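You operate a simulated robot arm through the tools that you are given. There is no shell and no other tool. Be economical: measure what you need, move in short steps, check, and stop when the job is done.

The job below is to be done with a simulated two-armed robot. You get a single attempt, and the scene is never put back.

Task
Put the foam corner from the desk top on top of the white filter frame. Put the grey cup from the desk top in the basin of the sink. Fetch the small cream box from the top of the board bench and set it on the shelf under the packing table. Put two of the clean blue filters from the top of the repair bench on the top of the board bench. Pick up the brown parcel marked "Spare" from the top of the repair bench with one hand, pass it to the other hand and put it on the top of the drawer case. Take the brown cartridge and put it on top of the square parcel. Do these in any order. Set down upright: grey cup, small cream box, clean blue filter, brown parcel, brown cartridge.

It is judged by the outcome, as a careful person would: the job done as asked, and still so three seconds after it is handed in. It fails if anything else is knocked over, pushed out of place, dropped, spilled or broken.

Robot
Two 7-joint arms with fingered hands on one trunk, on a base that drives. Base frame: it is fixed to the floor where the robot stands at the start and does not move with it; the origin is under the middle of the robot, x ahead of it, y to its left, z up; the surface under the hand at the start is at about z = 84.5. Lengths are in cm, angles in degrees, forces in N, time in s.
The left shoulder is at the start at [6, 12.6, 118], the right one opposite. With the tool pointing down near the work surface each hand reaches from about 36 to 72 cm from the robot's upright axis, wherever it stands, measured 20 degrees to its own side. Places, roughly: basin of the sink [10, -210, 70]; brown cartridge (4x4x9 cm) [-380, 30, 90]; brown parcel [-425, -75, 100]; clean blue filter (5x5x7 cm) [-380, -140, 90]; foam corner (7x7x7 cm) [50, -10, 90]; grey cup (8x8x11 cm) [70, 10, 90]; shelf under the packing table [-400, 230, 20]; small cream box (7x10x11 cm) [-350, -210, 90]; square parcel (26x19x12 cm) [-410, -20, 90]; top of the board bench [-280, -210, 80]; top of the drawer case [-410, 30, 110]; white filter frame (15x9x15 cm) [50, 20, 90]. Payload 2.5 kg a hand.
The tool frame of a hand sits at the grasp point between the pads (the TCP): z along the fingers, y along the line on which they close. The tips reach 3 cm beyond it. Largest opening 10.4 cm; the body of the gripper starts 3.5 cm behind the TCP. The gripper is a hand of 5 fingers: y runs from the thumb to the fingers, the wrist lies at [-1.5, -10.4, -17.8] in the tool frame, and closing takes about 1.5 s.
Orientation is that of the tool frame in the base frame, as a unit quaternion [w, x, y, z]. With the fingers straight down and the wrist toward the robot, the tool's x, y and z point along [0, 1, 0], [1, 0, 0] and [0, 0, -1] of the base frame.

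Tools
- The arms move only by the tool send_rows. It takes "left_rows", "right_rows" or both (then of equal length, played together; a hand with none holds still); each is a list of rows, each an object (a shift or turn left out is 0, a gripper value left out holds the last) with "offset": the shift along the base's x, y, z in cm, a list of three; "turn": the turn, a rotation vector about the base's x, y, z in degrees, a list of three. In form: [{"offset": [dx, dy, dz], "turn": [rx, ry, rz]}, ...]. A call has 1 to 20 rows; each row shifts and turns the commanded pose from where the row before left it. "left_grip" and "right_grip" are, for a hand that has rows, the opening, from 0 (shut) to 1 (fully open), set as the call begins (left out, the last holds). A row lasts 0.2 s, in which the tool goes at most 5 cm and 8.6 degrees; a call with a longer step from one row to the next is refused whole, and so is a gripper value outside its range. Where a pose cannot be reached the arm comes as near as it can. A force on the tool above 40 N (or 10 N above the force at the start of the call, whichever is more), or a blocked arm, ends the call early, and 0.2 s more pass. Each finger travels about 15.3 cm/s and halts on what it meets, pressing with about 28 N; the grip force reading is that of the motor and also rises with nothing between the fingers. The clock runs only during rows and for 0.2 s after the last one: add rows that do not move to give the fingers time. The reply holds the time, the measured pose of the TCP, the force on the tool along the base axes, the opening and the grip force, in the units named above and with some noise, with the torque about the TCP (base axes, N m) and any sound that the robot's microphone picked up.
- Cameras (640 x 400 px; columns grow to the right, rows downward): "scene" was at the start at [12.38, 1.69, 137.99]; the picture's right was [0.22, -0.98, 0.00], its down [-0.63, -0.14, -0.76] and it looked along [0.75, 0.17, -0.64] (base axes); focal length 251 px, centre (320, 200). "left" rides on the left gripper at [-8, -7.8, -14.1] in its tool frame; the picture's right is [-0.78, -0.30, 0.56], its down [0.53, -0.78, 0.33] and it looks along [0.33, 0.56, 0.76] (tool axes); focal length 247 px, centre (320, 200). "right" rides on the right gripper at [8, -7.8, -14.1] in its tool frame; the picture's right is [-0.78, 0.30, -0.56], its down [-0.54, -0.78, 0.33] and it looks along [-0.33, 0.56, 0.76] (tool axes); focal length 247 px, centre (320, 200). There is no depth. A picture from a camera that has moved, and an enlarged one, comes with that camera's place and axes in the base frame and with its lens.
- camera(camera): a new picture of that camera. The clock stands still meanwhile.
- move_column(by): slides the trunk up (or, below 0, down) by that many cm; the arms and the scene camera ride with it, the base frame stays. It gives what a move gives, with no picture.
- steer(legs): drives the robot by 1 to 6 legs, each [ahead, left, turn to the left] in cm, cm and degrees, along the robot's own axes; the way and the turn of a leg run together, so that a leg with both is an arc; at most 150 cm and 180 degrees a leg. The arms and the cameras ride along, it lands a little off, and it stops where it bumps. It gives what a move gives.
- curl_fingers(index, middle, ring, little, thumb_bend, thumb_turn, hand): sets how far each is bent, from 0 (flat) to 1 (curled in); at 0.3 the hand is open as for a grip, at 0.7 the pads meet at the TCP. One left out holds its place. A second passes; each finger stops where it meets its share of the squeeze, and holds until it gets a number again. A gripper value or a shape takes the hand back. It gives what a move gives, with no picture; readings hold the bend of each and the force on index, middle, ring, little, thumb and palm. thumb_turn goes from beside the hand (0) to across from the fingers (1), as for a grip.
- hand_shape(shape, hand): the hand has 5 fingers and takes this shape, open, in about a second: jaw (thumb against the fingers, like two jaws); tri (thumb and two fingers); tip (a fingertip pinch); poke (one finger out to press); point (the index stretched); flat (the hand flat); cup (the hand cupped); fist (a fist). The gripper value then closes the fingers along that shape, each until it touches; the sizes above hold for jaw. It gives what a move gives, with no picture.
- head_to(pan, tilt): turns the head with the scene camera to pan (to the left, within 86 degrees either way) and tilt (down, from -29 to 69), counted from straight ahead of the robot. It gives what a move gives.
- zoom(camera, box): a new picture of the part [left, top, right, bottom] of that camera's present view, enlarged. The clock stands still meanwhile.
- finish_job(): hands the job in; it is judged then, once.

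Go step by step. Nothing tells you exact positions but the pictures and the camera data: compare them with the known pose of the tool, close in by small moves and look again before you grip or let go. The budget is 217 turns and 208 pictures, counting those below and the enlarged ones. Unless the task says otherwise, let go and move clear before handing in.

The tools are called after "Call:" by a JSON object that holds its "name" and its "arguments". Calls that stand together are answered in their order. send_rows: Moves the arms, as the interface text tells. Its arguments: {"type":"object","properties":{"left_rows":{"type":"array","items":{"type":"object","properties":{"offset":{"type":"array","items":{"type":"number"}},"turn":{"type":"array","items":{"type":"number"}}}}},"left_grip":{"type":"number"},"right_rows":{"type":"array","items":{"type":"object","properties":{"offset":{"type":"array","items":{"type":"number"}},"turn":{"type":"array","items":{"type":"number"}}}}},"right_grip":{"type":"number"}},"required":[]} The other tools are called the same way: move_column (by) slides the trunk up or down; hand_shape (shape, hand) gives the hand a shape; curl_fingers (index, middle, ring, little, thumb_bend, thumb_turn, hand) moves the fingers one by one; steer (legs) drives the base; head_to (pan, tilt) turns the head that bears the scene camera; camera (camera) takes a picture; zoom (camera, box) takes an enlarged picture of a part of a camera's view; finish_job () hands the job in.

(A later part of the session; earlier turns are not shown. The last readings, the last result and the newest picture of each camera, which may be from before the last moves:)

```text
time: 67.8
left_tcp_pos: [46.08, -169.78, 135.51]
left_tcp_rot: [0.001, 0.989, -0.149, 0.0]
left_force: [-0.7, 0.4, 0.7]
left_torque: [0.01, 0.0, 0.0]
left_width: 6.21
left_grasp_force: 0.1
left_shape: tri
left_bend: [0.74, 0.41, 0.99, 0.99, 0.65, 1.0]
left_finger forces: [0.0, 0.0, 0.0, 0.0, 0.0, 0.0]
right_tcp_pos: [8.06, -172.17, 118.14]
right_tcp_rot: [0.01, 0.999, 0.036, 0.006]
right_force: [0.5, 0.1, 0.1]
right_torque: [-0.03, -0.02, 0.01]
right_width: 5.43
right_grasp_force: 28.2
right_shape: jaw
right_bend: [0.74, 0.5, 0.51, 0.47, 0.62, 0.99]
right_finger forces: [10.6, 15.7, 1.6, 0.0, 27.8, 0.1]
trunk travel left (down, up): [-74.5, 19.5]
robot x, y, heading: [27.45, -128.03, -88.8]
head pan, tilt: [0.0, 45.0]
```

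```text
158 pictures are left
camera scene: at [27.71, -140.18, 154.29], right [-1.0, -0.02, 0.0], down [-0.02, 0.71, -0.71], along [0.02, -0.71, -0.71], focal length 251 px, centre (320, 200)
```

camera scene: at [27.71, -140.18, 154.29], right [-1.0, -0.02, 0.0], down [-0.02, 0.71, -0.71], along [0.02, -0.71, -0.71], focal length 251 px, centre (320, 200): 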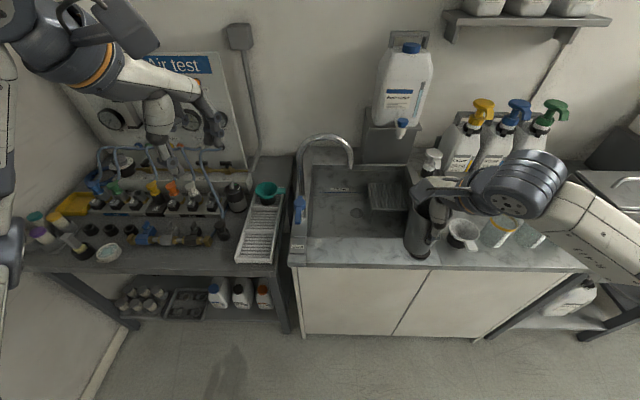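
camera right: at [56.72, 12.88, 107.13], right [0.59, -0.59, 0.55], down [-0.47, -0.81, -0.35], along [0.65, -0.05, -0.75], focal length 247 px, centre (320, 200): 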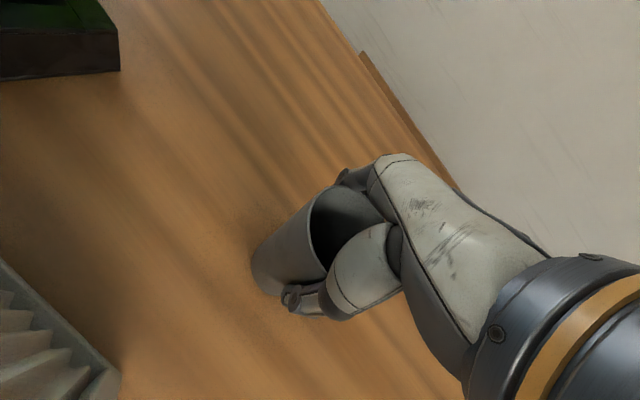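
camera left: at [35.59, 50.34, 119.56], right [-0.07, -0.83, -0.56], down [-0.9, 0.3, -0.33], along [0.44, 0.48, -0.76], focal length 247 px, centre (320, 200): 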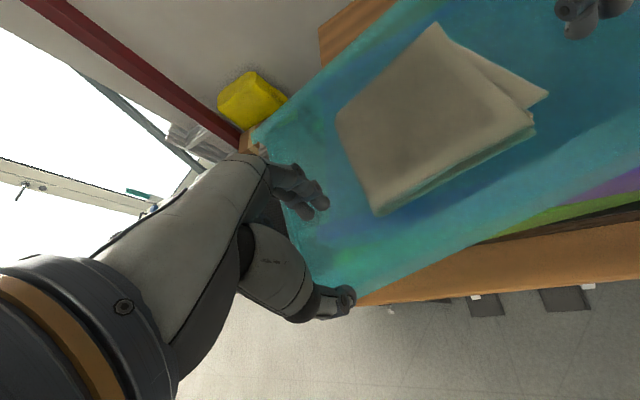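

The basin spans about x 0–33, y -191…-232, with the faucet spout near (20,-201,108). I'll turn the hand so that its camera stays clear, and drive 20 cm closer.

Call:
{"name": "send_rows", "arguments": {"right_rows": [{"turn": [0, 0, 8.3]}, {"turn": [0, 0, 8.3]}, {"turn": [0, 0, 8.3]}, {}]}}

Call:
{"name": "steer", "arguments": {"legs": [[19, 0, 0]]}}

Call:
{"name": "camera", "arguments": {"camera": "scene"}}

Call:
{"name": "camera", "arguments": {"camera": "right"}}

```text
time: 68.8
left_tcp_pos: [46.13, -169.72, 135.54]
left_tcp_rot: [0.0, 0.989, -0.148, 0.0]
left_force: [-0.3, 0.3, -0.5]
left_torque: [0.0, 0.04, -0.02]
left_width: 6.22
left_grasp_force: 0.1
left_shape: tri
left_bend: [0.74, 0.41, 0.99, 0.99, 0.65, 1.0]
left_finger forces: [0.1, 0.0, 0.0, 0.0, 0.0, 0.0]
right_tcp_pos: [8.19, -172.22, 118.13]
right_tcp_rot: [0.008, 0.968, 0.251, 0.008]
right_force: [-0.3, 0.1, 0.4]
right_torque: [-0.01, -0.01, 0.02]
right_width: 5.44
right_grasp_force: 28.2
right_shape: jaw
right_bend: [0.74, 0.5, 0.51, 0.47, 0.62, 0.99]
right_finger forces: [10.7, 15.6, 1.5, 0.1, 27.7, 0.0]
trunk travel left (down, up): [-74.5, 19.5]
robot x, y, heading: [27.12, -127.79, -88.9]
head pan, tilt: [0.0, 45.0]
```

```text
time: 70.4
left_tcp_pos: [46.68, -188.82, 135.68]
left_tcp_rot: [0.001, 0.989, -0.147, 0.0]
left_force: [0.0, -0.4, 0.3]
left_torque: [0.04, 0.0, 0.0]
left_width: 6.22
left_grasp_force: 0.1
left_shape: tri
left_bend: [0.74, 0.41, 0.99, 0.99, 0.65, 1.0]
left_finger forces: [0.0, 0.1, 0.0, 0.0, 0.0, 0.1]
right_tcp_pos: [8.61, -191.49, 118.29]
right_tcp_rot: [0.008, 0.968, 0.252, 0.008]
right_force: [0.2, 0.0, -1.1]
right_torque: [-0.01, -0.04, -0.01]
right_width: 5.43
right_grasp_force: 27.9
right_shape: jaw
right_bend: [0.74, 0.5, 0.51, 0.47, 0.62, 0.99]
right_finger forces: [10.7, 15.6, 1.6, 0.0, 27.7, 0.0]
trunk travel left (down, up): [-74.5, 19.5]
robot x, y, heading: [27.85, -147.15, -88.5]
head pan, tilt: [0.0, 45.0]
```

```text
157 pictures are left
camera scene: at [28.22, -159.36, 154.28], right [-1.0, -0.03, 0.0], down [-0.02, 0.71, -0.71], along [0.02, -0.71, -0.71], focal length 251 px, centre (320, 200)
```

scene: 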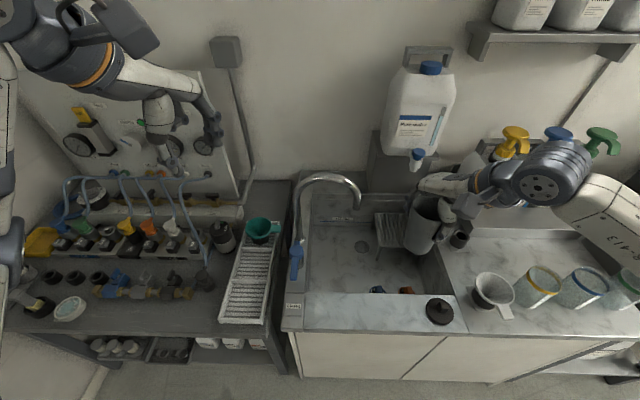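

```text
156 pictures are left
camera right: at [11.57, -180.49, 132.22], right [-0.54, -0.63, 0.55], down [-0.84, 0.41, -0.35], along [-0.01, -0.66, -0.76], focal length 247 px, centre (320, 200)
```

right: 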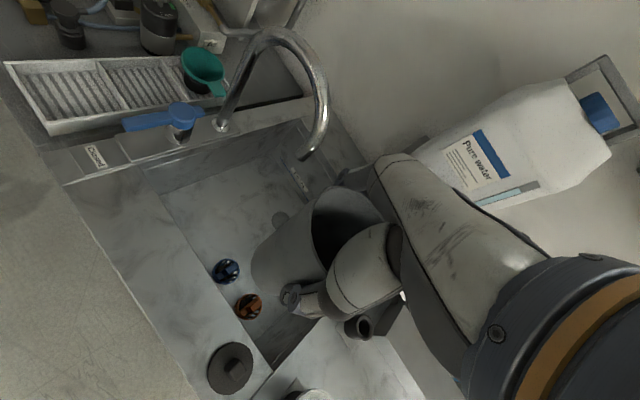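

The basin has two small caps near its front and a rack at its back right; a clear spot is about (8,-207). I'll move over it and descend partway.

Call:
{"name": "send_rows", "arguments": {"right_rows": [{"offset": [-0.2, -4, 0]}, {"offset": [-0.2, -4, 0]}, {"offset": [-0.2, -4, 0]}, {"offset": [0, -3.5, 0]}, {"offset": [0, 0, -4.5]}, {"offset": [0, 0, -4.5]}, {"offset": [0, 0, -4.5]}, {"offset": [0, 0, -4.5]}, {}]}}

Call:
{"name": "camera", "arguments": {"camera": "scene"}}

Call:
{"name": "camera", "arguments": {"camera": "right"}}

```text
time: 72.4
left_tcp_pos: [46.77, -188.87, 135.69]
left_tcp_rot: [0.001, 0.989, -0.148, -0.001]
left_force: [0.0, 0.1, 0.7]
left_torque: [-0.06, 0.0, 0.02]
left_width: 6.22
left_grasp_force: 0.0
left_shape: tri
left_bend: [0.74, 0.41, 0.99, 0.99, 0.65, 1.0]
left_finger forces: [0.1, 0.0, 0.0, 0.1, 0.0, 0.1]
right_tcp_pos: [8.38, -200.28, 100.31]
right_tcp_rot: [0.008, 0.968, 0.25, 0.008]
right_force: [0.5, -0.5, 0.0]
right_torque: [-0.02, 0.0, 0.02]
right_width: 5.37
right_grasp_force: 27.1
right_shape: jaw
right_bend: [0.74, 0.5, 0.51, 0.47, 0.62, 0.99]
right_finger forces: [10.6, 15.4, 1.6, 0.0, 27.4, 0.1]
right hand out of reach, approached as far as the arm can: row 3, 4
trunk travel left (down, up): [-74.5, 19.5]
robot x, y, heading: [27.79, -147.17, -88.5]
head pan, tilt: [0.0, 45.0]
```

```text
155 pictures are left
camera scene: at [28.21, -159.26, 154.29], right [-1.0, -0.03, 0.0], down [-0.02, 0.71, -0.71], along [0.02, -0.71, -0.71], focal length 251 px, centre (320, 200)
```

scene: 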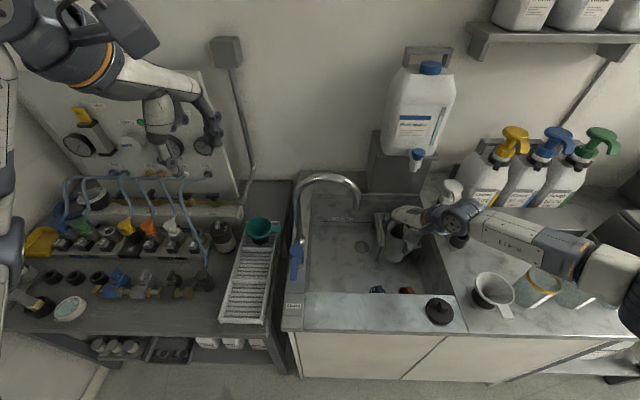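

```text
154 pictures are left
camera right: at [11.25, -189.4, 114.36], right [-0.54, -0.63, 0.55], down [-0.84, 0.41, -0.35], along [-0.01, -0.66, -0.75], focal length 247 px, centre (320, 200)
```

right: 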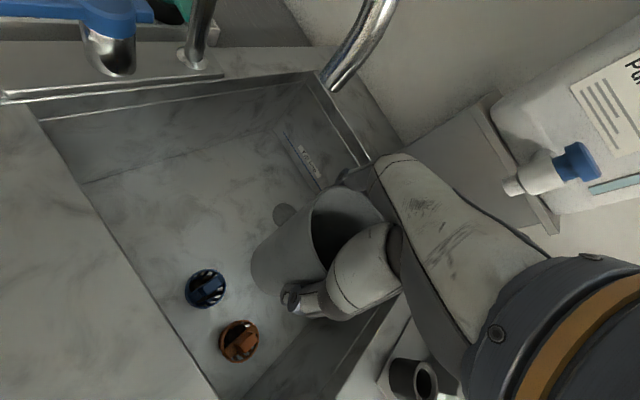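

The cup is above the basin. I'll move 6 cm deeper and lower toward the floor of the basin.

Call:
{"name": "send_rows", "arguments": {"right_rows": [{"offset": [0, -3, -2]}, {"offset": [0, -3, -2]}, {"offset": [0, 0, -4.5]}, {"offset": [0, 0, -4]}, {}]}}

Call:
{"name": "camera", "arguments": {"camera": "right"}}

Call:
{"name": "zoom", "arguments": {"camera": "scene", "box": [280, 150, 520, 310]}}

```text
time: 73.6
left_tcp_pos: [46.69, -188.75, 135.55]
left_tcp_rot: [0.0, 0.989, -0.147, 0.001]
left_force: [-0.3, 0.1, -0.4]
left_torque: [0.01, 0.02, 0.03]
left_width: 6.19
left_grasp_force: 0.0
left_shape: tri
left_bend: [0.74, 0.41, 0.99, 0.99, 0.65, 1.0]
left_finger forces: [0.0, 0.0, 0.1, 0.1, 0.0, 0.0]
right_tcp_pos: [8.43, -201.24, 91.17]
right_tcp_rot: [0.007, 0.967, 0.253, 0.008]
right_force: [0.4, -0.5, -0.6]
right_torque: [0.0, -0.01, -0.02]
right_width: 5.4
right_grasp_force: 27.8
right_shape: jaw
right_bend: [0.74, 0.5, 0.52, 0.47, 0.62, 0.98]
right_finger forces: [10.5, 15.4, 1.4, 0.1, 26.8, 0.0]
right hand out of reach, approached as far as the arm can: row 1, 2, 3
trunk travel left (down, up): [-74.5, 19.5]
robot x, y, heading: [27.7, -147.26, -88.5]
head pan, tilt: [0.0, 45.0]
```

```text
153 pictures are left
camera right: at [11.2, -190.36, 105.17], right [-0.54, -0.63, 0.55], down [-0.84, 0.41, -0.35], along [0.0, -0.66, -0.75], focal length 247 px, centre (320, 200)
```

right: 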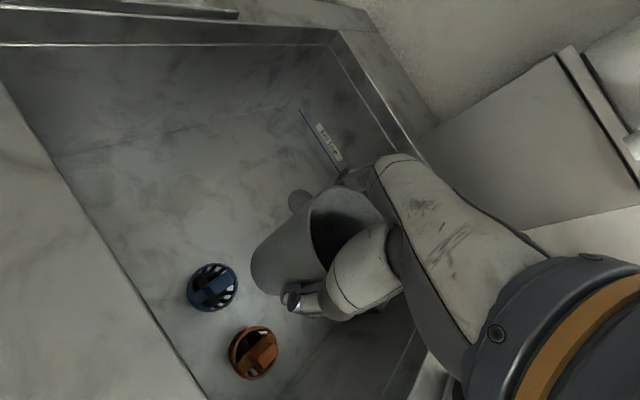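

```text
2.50 times, centred on (400, 230) of scene
camera zoom: at [28.24, -159.28, 154.29], right [-1.0, -0.03, 0.0], down [-0.02, 0.71, -0.71], along [0.02, -0.71, -0.71], focal length 628 px, centre (120, 125)
```

zoom: 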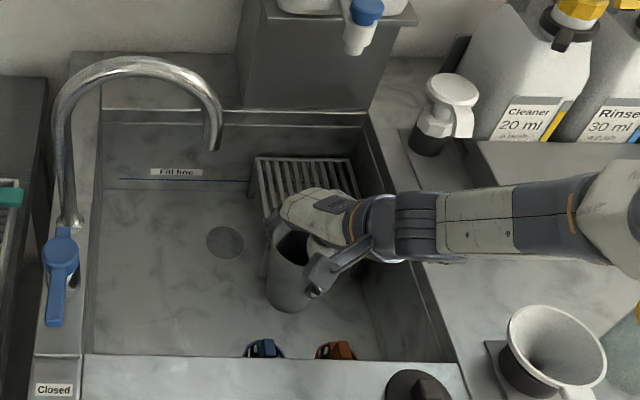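

The high shoulder limits reach. I'll raise the hand, drop the trunk, and then move deeper.

Call:
{"name": "send_rows", "arguments": {"right_rows": [{"offset": [0, 0, 4]}, {"offset": [0, 0, 4]}, {}]}}

Call:
{"name": "move_column", "arguments": {"by": -14}}

Call:
{"name": "send_rows", "arguments": {"right_rows": [{"offset": [0, -3, 0]}, {"offset": [0, -3, 0]}, {}]}}

Call:
{"name": "camera", "arguments": {"camera": "right"}}

Call:
{"name": "zoom", "arguments": {"camera": "scene", "box": [280, 150, 520, 310]}}

```text
time: 74.4
left_tcp_pos: [46.65, -188.87, 135.56]
left_tcp_rot: [0.0, 0.989, -0.147, 0.0]
left_force: [0.7, -0.1, -1.1]
left_torque: [-0.01, -0.01, -0.03]
left_width: 6.2
left_grasp_force: 0.1
left_shape: tri
left_bend: [0.74, 0.41, 0.99, 0.99, 0.65, 1.0]
left_finger forces: [0.0, 0.1, 0.0, 0.0, 0.1, 0.1]
right_tcp_pos: [8.4, -202.12, 97.51]
right_tcp_rot: [0.03, 0.969, 0.244, 0.006]
right_force: [0.3, 0.8, -0.7]
right_torque: [0.02, -0.02, 0.01]
right_width: 5.37
right_grasp_force: 27.9
right_shape: jaw
right_bend: [0.74, 0.5, 0.52, 0.47, 0.62, 0.98]
right_finger forces: [10.6, 15.3, 1.4, 0.1, 26.8, 0.0]
right hand out of reach, approached as far as the arm can: row 2
trunk travel left (down, up): [-74.5, 19.5]
robot x, y, heading: [28.07, -146.98, -88.4]
head pan, tilt: [0.0, 45.0]
```

```text
time: 76.0
left_tcp_pos: [46.68, -188.88, 121.78]
left_tcp_rot: [-0.001, 0.989, -0.148, 0.0]
left_force: [0.3, -0.3, -0.4]
left_torque: [0.0, 0.02, 0.01]
left_width: 6.22
left_grasp_force: 0.1
left_shape: tri
left_bend: [0.74, 0.41, 0.99, 0.99, 0.65, 1.0]
left_finger forces: [0.1, 0.0, 0.0, 0.0, 0.1, 0.0]
right_tcp_pos: [8.3, -202.14, 83.53]
right_tcp_rot: [0.031, 0.969, 0.245, 0.006]
right_force: [-0.2, 0.4, -0.5]
right_torque: [-0.03, -0.02, -0.01]
right_width: 5.37
right_grasp_force: 28.1
right_shape: jaw
right_bend: [0.74, 0.5, 0.52, 0.47, 0.62, 0.98]
right_finger forces: [10.6, 15.5, 1.4, 0.1, 26.8, 0.0]
trunk travel left (down, up): [-60.5, 33.5]
robot x, y, heading: [28.07, -146.54, -88.6]
head pan, tilt: [0.0, 45.0]
```

```text
time: 76.8
left_tcp_pos: [46.67, -188.8, 121.54]
left_tcp_rot: [0.0, 0.989, -0.148, -0.001]
left_force: [-0.4, -0.3, 0.0]
left_torque: [-0.01, -0.03, 0.01]
left_width: 6.23
left_grasp_force: 0.1
left_shape: tri
left_bend: [0.74, 0.41, 0.99, 0.99, 0.65, 1.0]
left_finger forces: [0.0, 0.0, 0.1, 0.1, 0.0, 0.1]
right_tcp_pos: [8.31, -207.89, 83.24]
right_tcp_rot: [0.035, 0.969, 0.245, 0.008]
right_force: [0.0, -0.2, -1.0]
right_torque: [0.04, -0.03, 0.02]
right_width: 5.39
right_grasp_force: 28.1
right_shape: jaw
right_bend: [0.74, 0.5, 0.52, 0.47, 0.62, 0.98]
right_finger forces: [10.4, 15.4, 1.4, 0.0, 26.9, 0.1]
right hand out of reach, approached as far as the arm can: row 2
trunk travel left (down, up): [-60.5, 33.5]
robot x, y, heading: [27.56, -146.77, -88.5]
head pan, tilt: [0.0, 45.0]
```

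```text
151 pictures are left
camera right: at [11.13, -196.27, 96.62], right [-0.56, -0.59, 0.58], down [-0.83, 0.41, -0.39], along [-0.01, -0.69, -0.72], focal length 247 px, centre (320, 200)
```

right: 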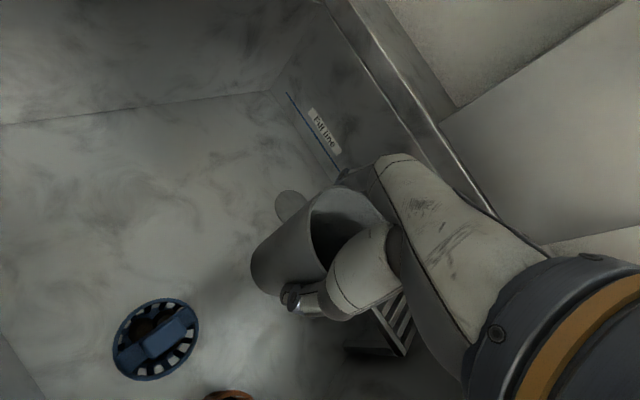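

```text
2.50 times, centred on (400, 230) of scene
camera zoom: at [28.22, -159.28, 140.29], right [-1.0, -0.03, 0.0], down [-0.02, 0.71, -0.71], along [0.02, -0.71, -0.71], focal length 628 px, centre (120, 125)
```

zoom: 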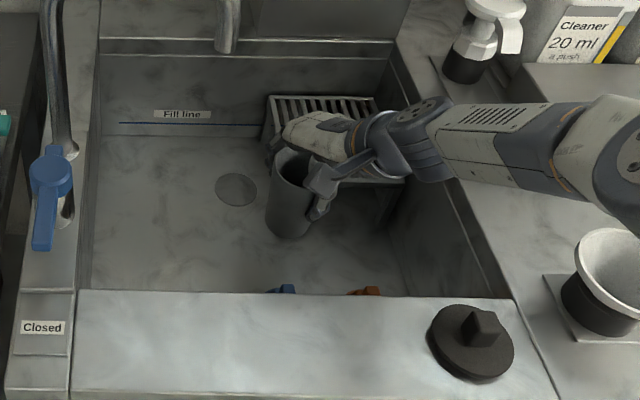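

The cup is clear of caps and rack. I'll level it (about 4°) and lower until it touches the floor.

Call:
{"name": "send_rows", "arguments": {"right_rows": [{"turn": [3.7, 1.9, 0]}, {"offset": [0, 0, -1.5]}, {"offset": [0, 0, -1]}, {"offset": [0, 0, -0.6]}, {}]}}

Call:
{"name": "camera", "arguments": {"camera": "right"}}

Call:
{"name": "zoom", "arguments": {"camera": "scene", "box": [340, 170, 460, 260]}}

```text
time: 78.0
left_tcp_pos: [46.66, -188.84, 121.6]
left_tcp_rot: [0.0, 0.989, -0.148, 0.0]
left_force: [-0.7, -0.1, 0.5]
left_torque: [-0.03, 0.02, 0.0]
left_width: 6.25
left_grasp_force: 0.1
left_shape: tri
left_bend: [0.74, 0.41, 0.99, 0.99, 0.65, 1.0]
left_finger forces: [0.0, 0.0, 0.0, 0.1, 0.0, 0.0]
right_tcp_pos: [8.15, -207.86, 80.07]
right_tcp_rot: [0.035, 0.969, 0.244, 0.008]
right_force: [-0.7, 1.2, -1.3]
right_torque: [-0.01, 0.0, 0.01]
right_width: 5.36
right_grasp_force: 27.5
right_shape: jaw
right_bend: [0.74, 0.5, 0.52, 0.47, 0.62, 0.98]
right_finger forces: [10.4, 15.4, 1.4, 0.0, 26.7, 0.0]
right hand out of reach, approached as far as the arm can: row 1
trunk travel left (down, up): [-60.5, 33.5]
robot x, y, heading: [27.77, -147.26, -88.6]
head pan, tilt: [0.0, 45.0]
```

```text
149 pictures are left
camera right: at [11.09, -196.25, 93.52], right [-0.56, -0.59, 0.58], down [-0.83, 0.41, -0.39], along [-0.01, -0.69, -0.72], focal length 247 px, centre (320, 200)
```

right: 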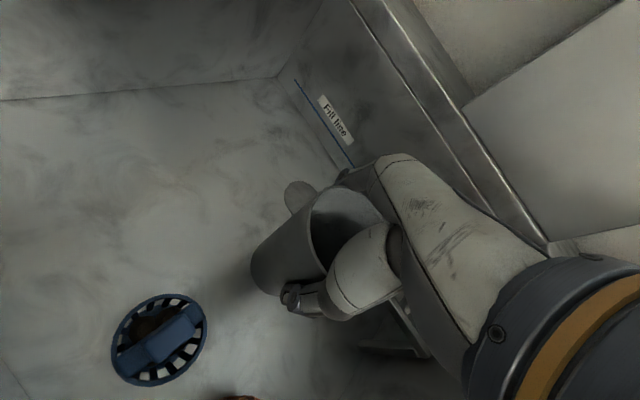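

```text
4.44 times, centred on (400, 215) of scene
camera zoom: at [28.21, -159.29, 140.28], right [-1.0, -0.03, 0.0], down [-0.02, 0.71, -0.71], along [0.02, -0.71, -0.71], focal length 1117 px, centre (-36, 133)
```

zoom: 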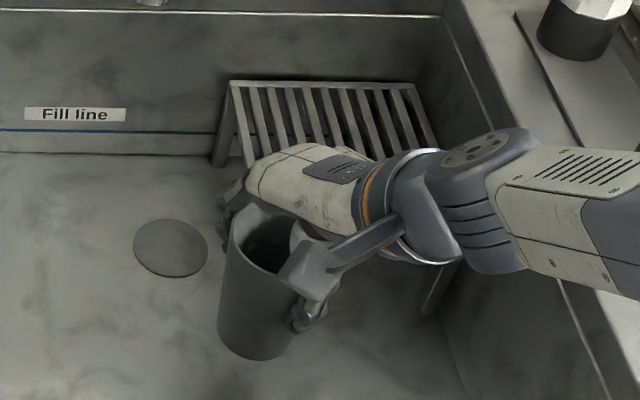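

Try leveling again, pulling 1 cm back for reach, then lower further.

Call:
{"name": "send_rows", "arguments": {"right_rows": [{"offset": [0.3, 1.2, 0], "turn": [1.8, 1, 0]}, {"turn": [1.9, 0.9, 0]}, {"offset": [0, 0, -0.5]}, {}]}}

```text
time: 79.0
left_tcp_pos: [46.71, -188.88, 121.58]
left_tcp_rot: [0.0, 0.989, -0.148, 0.001]
left_force: [-0.4, -0.3, 0.1]
left_torque: [0.03, 0.03, 0.0]
left_width: 6.24
left_grasp_force: 0.0
left_shape: tri
left_bend: [0.74, 0.41, 0.99, 0.99, 0.65, 1.0]
left_finger forces: [0.1, 0.0, 0.0, 0.0, 0.1, 0.0]
right_tcp_pos: [8.27, -205.76, 78.77]
right_tcp_rot: [0.006, 0.969, 0.245, 0.004]
right_force: [0.1, -0.6, 0.1]
right_torque: [0.0, -0.01, -0.01]
right_width: 5.36
right_grasp_force: 27.8
right_shape: jaw
right_bend: [0.74, 0.5, 0.52, 0.47, 0.62, 0.98]
right_finger forces: [10.6, 15.4, 1.4, 0.0, 26.6, 0.1]
right hand out of reach, approached as far as the arm can: row 3
trunk travel left (down, up): [-60.5, 33.5]
robot x, y, heading: [27.77, -146.94, -88.3]
head pan, tilt: [0.0, 45.0]
```

Leveled, still no contact. Lowering in small steps.

Call:
{"name": "send_rows", "arguments": {"right_rows": [{"offset": [0, 0.3, -0.5]}, {"offset": [0, 0, -0.5]}, {"offset": [0, 0, -0.5]}, {}]}}

Call:
{"name": "zoom", "arguments": {"camera": "scene", "box": [340, 170, 460, 260]}}

```text
time: 80.0
left_tcp_pos: [46.79, -188.79, 121.63]
left_tcp_rot: [0.0, 0.989, -0.147, 0.001]
left_force: [0.2, -0.5, 0.9]
left_torque: [0.03, 0.0, 0.0]
left_width: 6.23
left_grasp_force: 0.1
left_shape: tri
left_bend: [0.74, 0.41, 0.99, 0.99, 0.65, 1.0]
left_finger forces: [0.0, 0.0, 0.1, 0.0, 0.0, 0.0]
right_tcp_pos: [8.21, -205.45, 77.32]
right_tcp_rot: [0.0, 0.969, 0.245, 0.0]
right_force: [0.2, 0.5, -0.8]
right_torque: [-0.06, -0.04, -0.04]
right_width: 5.38
right_grasp_force: 27.9
right_shape: jaw
right_bend: [0.74, 0.5, 0.52, 0.47, 0.62, 0.98]
right_finger forces: [10.6, 15.5, 1.4, 0.0, 26.8, 0.0]
trunk travel left (down, up): [-60.5, 33.5]
robot x, y, heading: [28.14, -146.88, -88.6]
head pan, tilt: [0.0, 45.0]
```

```text
4.44 times, centred on (400, 215) of scene
camera zoom: at [28.21, -159.29, 140.28], right [-1.0, -0.03, 0.0], down [-0.02, 0.71, -0.71], along [0.02, -0.71, -0.71], focal length 1117 px, centre (-36, 133)
```

zoom: 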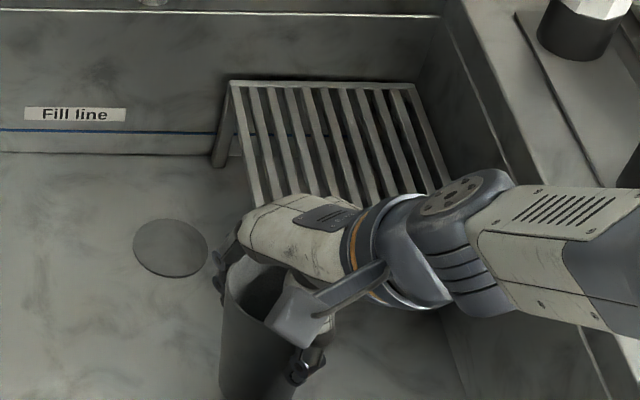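

Still above the floor. Continuing down in small steps.

Call:
{"name": "send_rows", "arguments": {"right_rows": [{"offset": [0, 0, -0.5]}, {"offset": [0, 0, -0.5]}, {"offset": [0, 0, -0.5]}, {"offset": [0, 0, -0.5]}, {}]}}

Call:
{"name": "camera", "arguments": {"camera": "right"}}

```text
time: 81.2
left_tcp_pos: [46.78, -188.81, 121.65]
left_tcp_rot: [0.001, 0.989, -0.147, 0.001]
left_force: [0.7, -0.3, -0.5]
left_torque: [0.01, 0.01, -0.02]
left_width: 6.21
left_grasp_force: 0.1
left_shape: tri
left_bend: [0.74, 0.41, 0.99, 0.99, 0.65, 1.0]
left_finger forces: [0.1, 0.0, 0.0, 0.0, 0.0, 0.1]
right_tcp_pos: [8.32, -205.4, 75.23]
right_tcp_rot: [-0.001, 0.97, 0.245, -0.001]
right_force: [0.1, 0.2, -1.2]
right_torque: [-0.02, 0.03, 0.0]
right_width: 5.37
right_grasp_force: 28.5
right_shape: jaw
right_bend: [0.74, 0.5, 0.52, 0.47, 0.62, 0.98]
right_finger forces: [10.6, 15.3, 1.3, 0.0, 26.8, 0.0]
trunk travel left (down, up): [-60.5, 33.5]
robot x, y, heading: [27.65, -146.69, -88.7]
head pan, tilt: [0.0, 45.0]
```

```text
146 pictures are left
camera right: at [11.62, -194.74, 89.36], right [-0.54, -0.63, 0.56], down [-0.84, 0.43, -0.33], along [-0.03, -0.65, -0.76], focal length 247 px, centre (320, 200)
```

right: 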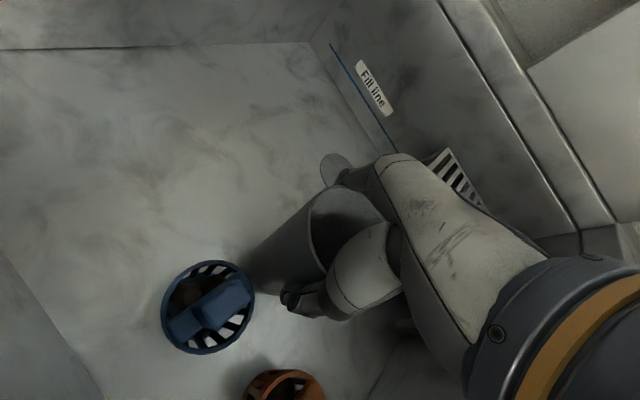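

The blue strainer is close, so I shift 1 cm deeper and keep lowering.

Call:
{"name": "send_rows", "arguments": {"right_rows": [{"offset": [0, -0.8, -0.5]}, {"offset": [0, 0, -0.6]}, {"offset": [0, 0, -0.6]}, {"offset": [0, 0, -0.6]}, {"offset": [0, 0, -0.6]}, {}]}}

Call:
{"name": "camera", "arguments": {"camera": "right"}}

Call:
{"name": "camera", "arguments": {"camera": "scene"}}

```text
time: 82.7
left_tcp_pos: [46.66, -188.71, 121.48]
left_tcp_rot: [0.001, 0.989, -0.149, -0.001]
left_force: [-0.1, 0.2, 0.6]
left_torque: [0.04, -0.01, -0.01]
left_width: 6.22
left_grasp_force: 0.1
left_shape: tri
left_bend: [0.74, 0.41, 0.99, 0.99, 0.65, 1.0]
left_finger forces: [0.0, 0.0, 0.0, 0.0, 0.0, 0.0]
right_tcp_pos: [8.63, -206.14, 74.3]
right_tcp_rot: [0.011, 0.971, 0.24, -0.003]
right_force: [-0.9, 3.7, 17.6]
right_torque: [0.16, 0.12, -0.02]
right_width: 5.11
right_grasp_force: 28.0
right_shape: jaw
right_bend: [0.74, 0.51, 0.52, 0.47, 0.65, 0.98]
right_finger forces: [11.3, 15.2, 1.2, 0.1, 33.5, 0.1]
right hand out of reach, approached as far as the arm can: row 2, 3, 4, 5
trunk travel left (down, up): [-60.5, 33.5]
robot x, y, heading: [27.64, -146.9, -88.7]
head pan, tilt: [0.0, 45.0]
stopped in row 6 (right hand): the force on the tool passed its limit at 41 N (the readings are from after the stop); the commanded pose is now the measured one
```

```text
145 pictures are left
camera right: at [12.16, -195.15, 88.08], right [-0.55, -0.61, 0.57], down [-0.84, 0.43, -0.34], along [-0.04, -0.66, -0.75], focal length 247 px, centre (320, 200)
```

right: 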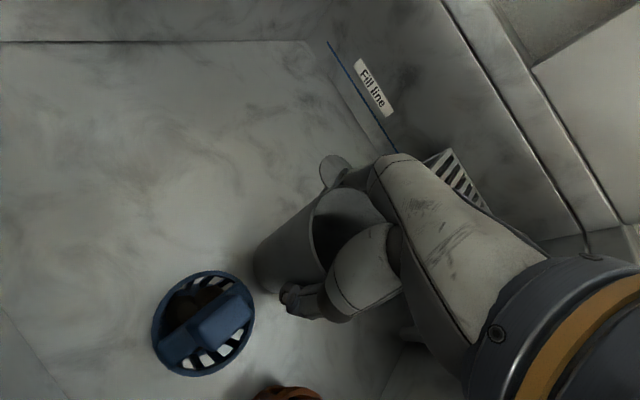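

```text
144 pictures are left
camera scene: at [28.27, -159.14, 140.27], right [-1.0, -0.03, 0.0], down [-0.02, 0.71, -0.71], along [0.02, -0.71, -0.71], focal length 251 px, centre (320, 200)
```

scene: 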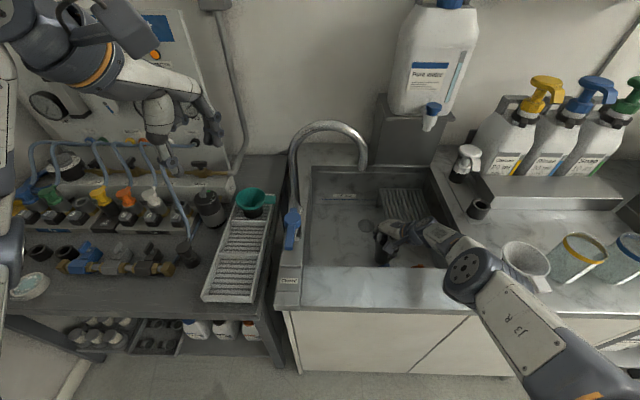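

Contact was felt at TCP z 74.3 (cup bottom ≈ 65.7). I'll check that it's the cup on the basin floor.

Call:
{"name": "zoom", "arguments": {"camera": "scene", "box": [340, 180, 560, 320]}}

Call:
{"name": "zoom", "arguments": {"camera": "right", "box": [200, 150, 440, 390]}}

```text
2.86 times, centred on (450, 250) of scene
camera zoom: at [28.27, -159.14, 140.27], right [-1.0, -0.03, 0.0], down [-0.02, 0.71, -0.71], along [0.02, -0.71, -0.71], focal length 718 px, centre (-51, 57)
```

zoom: 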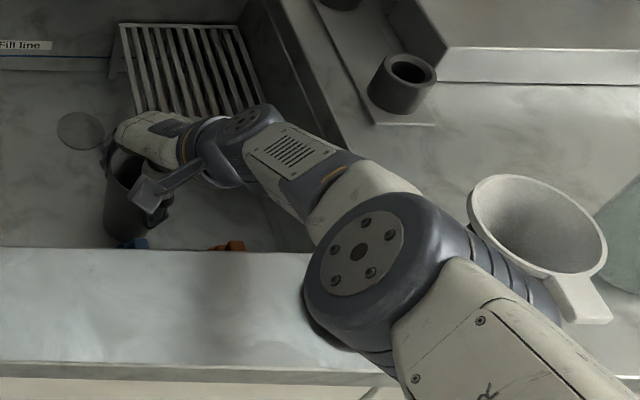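

```text
1.67 times, centred on (320, 270) of right
camera zoom: at [12.16, -195.15, 88.08], right [-0.55, -0.61, 0.57], down [-0.84, 0.43, -0.34], along [-0.04, -0.66, -0.75], focal length 412 px, centre (320, 83)
```

zoom: 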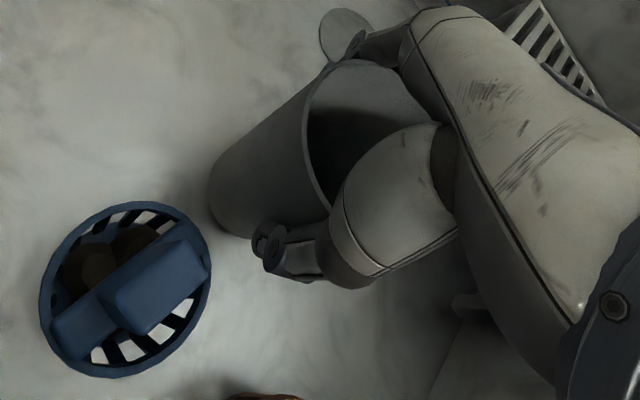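

The cup rests on the basin floor. I ease up slightly and open the hand partway.

Call:
{"name": "send_rows", "arguments": {"right_rows": [{"offset": [0, 0, 0.3]}, {}]}}

Call:
{"name": "send_rows", "arguments": {"right_rows": [{}, {}, {}, {}, {}], "right_grip": 0.85}}

Call:
{"name": "camera", "arguments": {"camera": "right"}}

Call:
{"name": "camera", "arguments": {"camera": "scene"}}

```text
time: 83.2
left_tcp_pos: [46.61, -188.84, 121.62]
left_tcp_rot: [0.0, 0.989, -0.147, 0.0]
left_force: [0.2, 0.2, 0.2]
left_torque: [-0.03, 0.0, -0.01]
left_width: 6.22
left_grasp_force: 0.0
left_shape: tri
left_bend: [0.74, 0.41, 0.99, 0.99, 0.65, 1.0]
left_finger forces: [0.0, 0.0, 0.1, 0.0, 0.1, 0.0]
right_tcp_pos: [8.7, -206.03, 74.24]
right_tcp_rot: [0.008, 0.971, 0.24, -0.004]
right_force: [-0.5, -1.2, 9.4]
right_torque: [-0.17, 0.03, -0.05]
right_width: 5.09
right_grasp_force: 28.2
right_shape: jaw
right_bend: [0.74, 0.51, 0.52, 0.47, 0.66, 0.98]
right_finger forces: [12.6, 16.4, 2.0, 0.1, 29.7, 0.1]
trunk travel left (down, up): [-60.5, 33.5]
robot x, y, heading: [27.6, -147.22, -88.6]
head pan, tilt: [0.0, 45.0]
```

```text
time: 84.5
left_tcp_pos: [46.63, -188.77, 121.64]
left_tcp_rot: [0.0, 0.989, -0.149, 0.0]
left_force: [-0.8, 0.0, -0.3]
left_torque: [0.01, -0.01, 0.01]
left_width: 6.24
left_grasp_force: 0.1
left_shape: tri
left_bend: [0.74, 0.41, 0.99, 0.99, 0.65, 1.0]
left_finger forces: [0.0, 0.0, 0.0, 0.1, 0.0, 0.0]
right_tcp_pos: [8.77, -205.85, 74.19]
right_tcp_rot: [0.007, 0.97, 0.242, -0.002]
right_force: [-0.1, -0.6, -0.9]
right_torque: [0.01, 0.01, 0.01]
right_width: 8.79
right_grasp_force: 0.0
right_shape: jaw
right_bend: [0.27, 0.33, 0.31, 0.32, 0.44, 0.99]
right_finger forces: [0.9, 0.0, 0.0, 0.0, 1.1, 0.1]
trunk travel left (down, up): [-60.5, 33.5]
robot x, y, heading: [28.09, -146.94, -88.7]
head pan, tilt: [0.0, 45.0]
```

```text
141 pictures are left
camera right: at [12.23, -195.03, 88.07], right [-0.55, -0.62, 0.57], down [-0.84, 0.43, -0.34], along [-0.04, -0.66, -0.75], focal length 247 px, centre (320, 200)
```

right: 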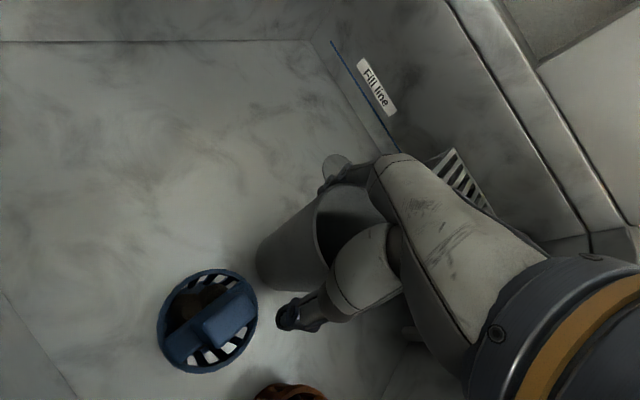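

```text
140 pictures are left
camera scene: at [28.2, -159.29, 140.28], right [-1.0, -0.03, 0.0], down [-0.02, 0.71, -0.71], along [0.02, -0.71, -0.71], focal length 251 px, centre (320, 200)
```

scene: 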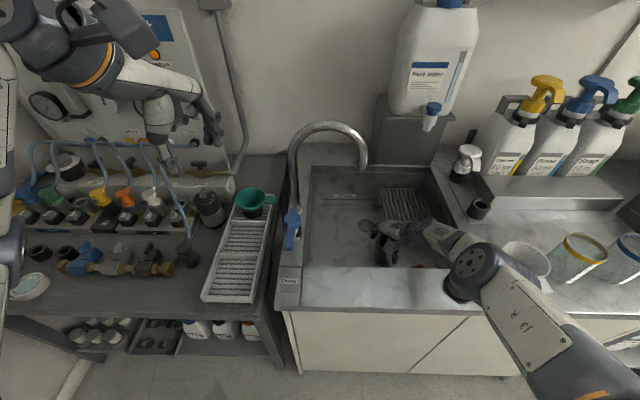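

Opening fully, then lifting straight up with the trunk.

Call:
{"name": "send_rows", "arguments": {"right_rows": [{}, {}, {}], "right_grip": 1}}

Call:
{"name": "move_column", "arguments": {"by": 4}}

Call:
{"name": "camera", "arguments": {"camera": "right"}}

```text
time: 85.2
left_tcp_pos: [46.71, -188.82, 121.63]
left_tcp_rot: [0.0, 0.989, -0.147, 0.0]
left_force: [-0.6, -0.3, 0.3]
left_torque: [-0.01, 0.01, 0.0]
left_width: 6.21
left_grasp_force: 0.0
left_shape: tri
left_bend: [0.74, 0.41, 0.99, 0.99, 0.65, 1.0]
left_finger forces: [0.0, 0.0, 0.0, 0.0, 0.0, 0.0]
right_tcp_pos: [8.8, -206.0, 74.13]
right_tcp_rot: [0.007, 0.97, 0.241, -0.004]
right_force: [0.0, 0.5, -0.7]
right_torque: [-0.01, -0.04, 0.03]
right_width: 10.36
right_grasp_force: 0.1
right_shape: jaw
right_bend: [0.29, 0.3, 0.3, 0.3, 0.3, 0.98]
right_finger forces: [4.7, 0.1, 0.0, 0.1, 4.3, 0.1]
trunk travel left (down, up): [-60.5, 33.5]
robot x, y, heading: [27.8, -146.99, -88.4]
head pan, tilt: [0.0, 45.0]
```

```text
time: 86.1
left_tcp_pos: [46.55, -188.84, 125.61]
left_tcp_rot: [0.0, 0.989, -0.149, 0.0]
left_force: [0.7, -0.2, -0.7]
left_torque: [-0.03, 0.02, 0.02]
left_width: 6.21
left_grasp_force: 0.2
left_shape: tri
left_bend: [0.74, 0.41, 0.99, 0.99, 0.65, 1.0]
left_finger forces: [0.0, 0.1, 0.1, 0.1, 0.0, 0.0]
right_tcp_pos: [8.68, -206.06, 78.15]
right_tcp_rot: [0.007, 0.97, 0.242, -0.004]
right_force: [-0.1, 0.1, -0.9]
right_torque: [-0.01, 0.01, 0.0]
right_width: 10.41
right_grasp_force: 0.1
right_shape: jaw
right_bend: [0.29, 0.3, 0.3, 0.3, 0.3, 0.97]
right_finger forces: [4.5, 0.0, 0.1, 0.1, 4.3, 0.0]
trunk travel left (down, up): [-64.5, 29.5]
robot x, y, heading: [27.96, -146.79, -88.6]
head pan, tilt: [0.0, 45.0]
```

```text
139 pictures are left
camera right: at [12.21, -195.06, 92.1], right [-0.55, -0.62, 0.57], down [-0.84, 0.43, -0.34], along [-0.04, -0.66, -0.75], focal length 247 px, centre (320, 200)
```

right: 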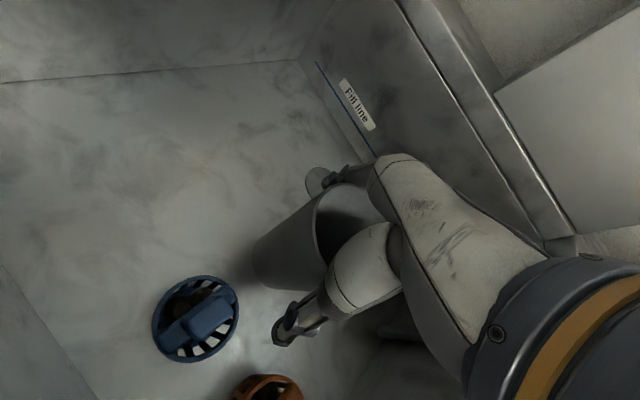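

The cup's rim is wedged between thumb base and index and came up with the hand. I'll lower it back and open thumb and index further.

Call:
{"name": "move_column", "arguments": {"by": -3.9}}

Call:
{"name": "curl_fingers", "arguments": {"hand": "right", "index": 0.1, "middle": 0.1, "ring": 0.1, "little": 0.1, "thumb_bend": 0.1}}

Call:
{"name": "camera", "arguments": {"camera": "right"}}

```text
time: 86.9
left_tcp_pos: [46.63, -188.89, 121.68]
left_tcp_rot: [0.0, 0.989, -0.147, -0.001]
left_force: [0.4, -0.9, 0.2]
left_torque: [0.01, -0.02, 0.01]
left_width: 6.21
left_grasp_force: 0.0
left_shape: tri
left_bend: [0.74, 0.41, 0.99, 0.99, 0.65, 1.0]
left_finger forces: [0.1, 0.0, 0.1, 0.0, 0.0, 0.1]
right_tcp_pos: [8.7, -206.05, 74.25]
right_tcp_rot: [0.007, 0.97, 0.241, -0.003]
right_force: [0.1, 0.7, -0.8]
right_torque: [0.01, -0.03, 0.01]
right_width: 10.37
right_grasp_force: 0.0
right_shape: jaw
right_bend: [0.29, 0.3, 0.3, 0.3, 0.3, 0.97]
right_finger forces: [4.6, 0.0, 0.1, 0.3, 4.1, 0.0]
trunk travel left (down, up): [-60.6, 33.4]
robot x, y, heading: [27.99, -146.92, -88.6]
head pan, tilt: [0.0, 45.0]
```

```text
time: 87.9
left_tcp_pos: [46.67, -188.78, 121.75]
left_tcp_rot: [0.0, 0.989, -0.148, 0.0]
left_force: [0.1, 0.1, 0.0]
left_torque: [-0.02, 0.0, 0.0]
left_width: 6.2
left_grasp_force: 0.1
left_shape: tri
left_bend: [0.74, 0.41, 0.99, 0.99, 0.65, 1.0]
left_finger forces: [0.0, 0.0, 0.0, 0.1, 0.1, 0.0]
right_tcp_pos: [8.8, -206.0, 74.28]
right_tcp_rot: [0.008, 0.97, 0.242, -0.003]
right_force: [3.5, 1.1, 0.4]
right_torque: [-0.02, 0.08, 0.32]
right_width: 14.58
right_grasp_force: 1.1
right_shape: fingers
right_bend: [0.1, 0.1, 0.1, 0.1, 0.1, 0.97]
right_finger forces: [0.0, 0.1, 0.0, 3.4, 0.0, 0.1]
trunk travel left (down, up): [-60.6, 33.4]
robot x, y, heading: [27.67, -146.85, -88.7]
head pan, tilt: [0.0, 45.0]
```

```text
138 pictures are left
camera right: at [12.26, -195.04, 88.22], right [-0.55, -0.62, 0.57], down [-0.84, 0.43, -0.34], along [-0.04, -0.66, -0.75], focal length 247 px, centre (320, 200)
```

right: 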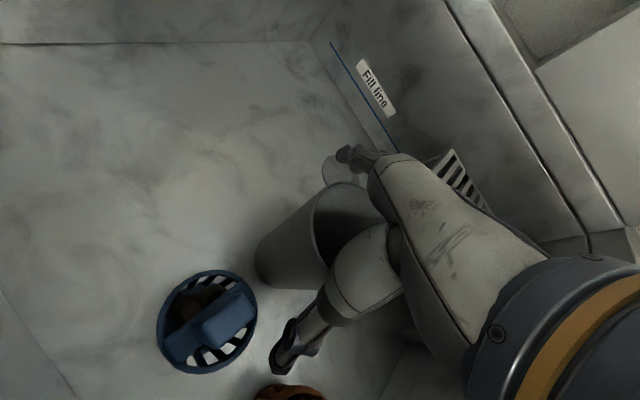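

The cup is free of thumb and index, but the little finger touches something, likely the rack. I bring ring and little fingers back in and lift 3 cm.

Call:
{"name": "curl_fingers", "arguments": {"hand": "right", "ring": 0.3, "little": 0.35}}

Call:
{"name": "move_column", "arguments": {"by": 3}}

Call:
{"name": "camera", "arguments": {"camera": "right"}}

```text
time: 88.9
left_tcp_pos: [46.59, -188.85, 121.76]
left_tcp_rot: [0.0, 0.989, -0.148, 0.0]
left_force: [0.5, -0.1, -0.2]
left_torque: [0.02, -0.03, 0.01]
left_width: 6.21
left_grasp_force: 0.1
left_shape: tri
left_bend: [0.74, 0.41, 0.99, 0.99, 0.65, 1.0]
left_finger forces: [0.1, 0.0, 0.0, 0.0, 0.1, 0.0]
right_tcp_pos: [8.83, -206.03, 74.27]
right_tcp_rot: [0.007, 0.97, 0.241, -0.004]
right_force: [0.2, 1.2, -0.1]
right_torque: [-0.02, 0.0, -0.01]
right_width: 14.58
right_grasp_force: 0.1
right_shape: fingers
right_bend: [0.1, 0.1, 0.3, 0.35, 0.1, 0.97]
right_finger forces: [0.1, 0.0, 0.1, 0.1, 0.0, 0.1]
trunk travel left (down, up): [-60.6, 33.4]
robot x, y, heading: [27.82, -147.03, -88.6]
head pan, tilt: [0.0, 45.0]
```

```text
time: 89.7
left_tcp_pos: [46.62, -188.84, 124.73]
left_tcp_rot: [0.0, 0.989, -0.148, 0.0]
left_force: [-0.2, -0.6, 0.8]
left_torque: [-0.03, 0.0, -0.02]
left_width: 6.24
left_grasp_force: 0.1
left_shape: tri
left_bend: [0.74, 0.41, 0.99, 0.99, 0.65, 1.0]
left_finger forces: [0.0, 0.0, 0.0, 0.0, 0.1, 0.0]
right_tcp_pos: [8.75, -205.94, 77.24]
right_tcp_rot: [0.007, 0.97, 0.241, -0.003]
right_force: [0.0, 0.3, 0.2]
right_torque: [-0.01, 0.0, -0.03]
right_width: 14.57
right_grasp_force: 0.0
right_shape: fingers
right_bend: [0.1, 0.1, 0.3, 0.35, 0.1, 0.97]
right_finger forces: [0.1, 0.0, 0.0, 0.1, 0.0, 0.1]
trunk travel left (down, up): [-63.6, 30.4]
robot x, y, heading: [27.95, -147.19, -88.0]
head pan, tilt: [0.0, 45.0]
```

```text
137 pictures are left
camera right: at [12.22, -195.06, 91.2], right [-0.55, -0.62, 0.57], down [-0.84, 0.43, -0.34], along [-0.04, -0.66, -0.75], focal length 247 px, centre (320, 200)
```

right: 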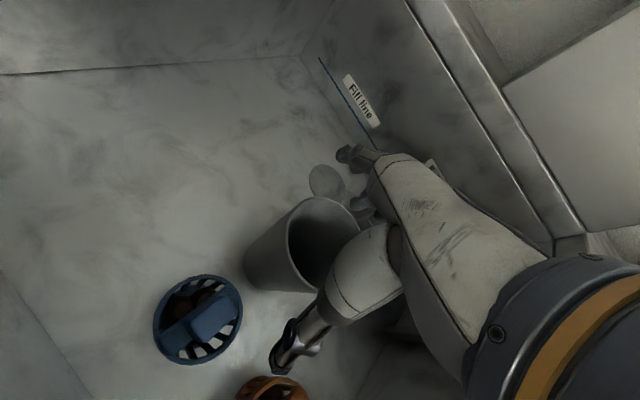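

The cup stays on the floor now. Lifting the trunk clear.

Call:
{"name": "move_column", "arguments": {"by": 28}}

Call:
{"name": "camera", "arguments": {"camera": "scene"}}

Call:
{"name": "camera", "arguments": {"camera": "right"}}

```text
time: 92.5
left_tcp_pos: [46.59, -188.82, 152.66]
left_tcp_rot: [0.0, 0.989, -0.148, 0.0]
left_force: [-0.9, 0.4, 0.4]
left_torque: [-0.04, 0.0, 0.0]
left_width: 6.23
left_grasp_force: 0.0
left_shape: tri
left_bend: [0.74, 0.41, 0.99, 0.99, 0.65, 1.0]
left_finger forces: [0.1, 0.1, 0.0, 0.0, 0.0, 0.1]
right_tcp_pos: [8.64, -206.07, 105.19]
right_tcp_rot: [0.007, 0.97, 0.241, -0.004]
right_force: [-1.1, -0.8, -1.1]
right_torque: [0.04, 0.0, 0.03]
right_width: 14.59
right_grasp_force: 0.1
right_shape: fingers
right_bend: [0.1, 0.1, 0.3, 0.35, 0.1, 0.97]
right_finger forces: [0.1, 0.0, 0.1, 0.0, 0.0, 0.1]
trunk travel left (down, up): [-91.6, 2.4]
robot x, y, heading: [27.66, -147.25, -88.3]
head pan, tilt: [0.0, 45.0]
```

```text
136 pictures are left
camera scene: at [28.2, -159.29, 171.38], right [-1.0, -0.03, 0.0], down [-0.02, 0.71, -0.71], along [0.02, -0.71, -0.71], focal length 251 px, centre (320, 200)
```

scene: 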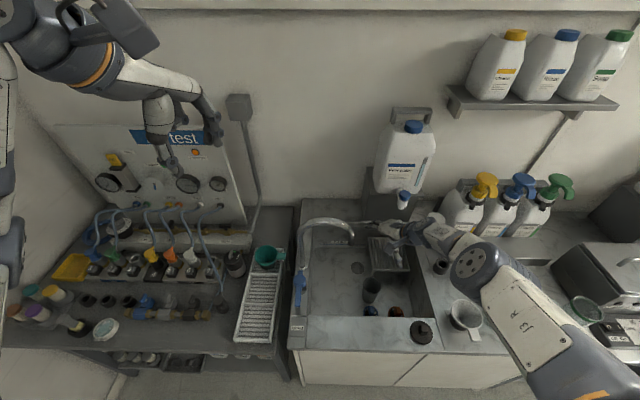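

```text
135 pictures are left
camera right: at [12.22, -195.06, 119.2], right [-0.55, -0.62, 0.57], down [-0.84, 0.43, -0.34], along [-0.04, -0.66, -0.75], focal length 247 px, centre (320, 200)
```

right: 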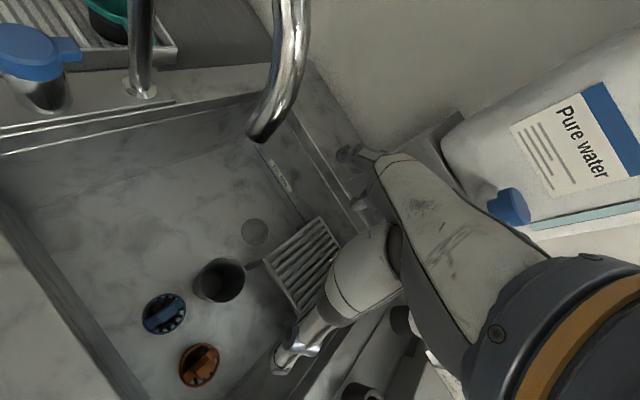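

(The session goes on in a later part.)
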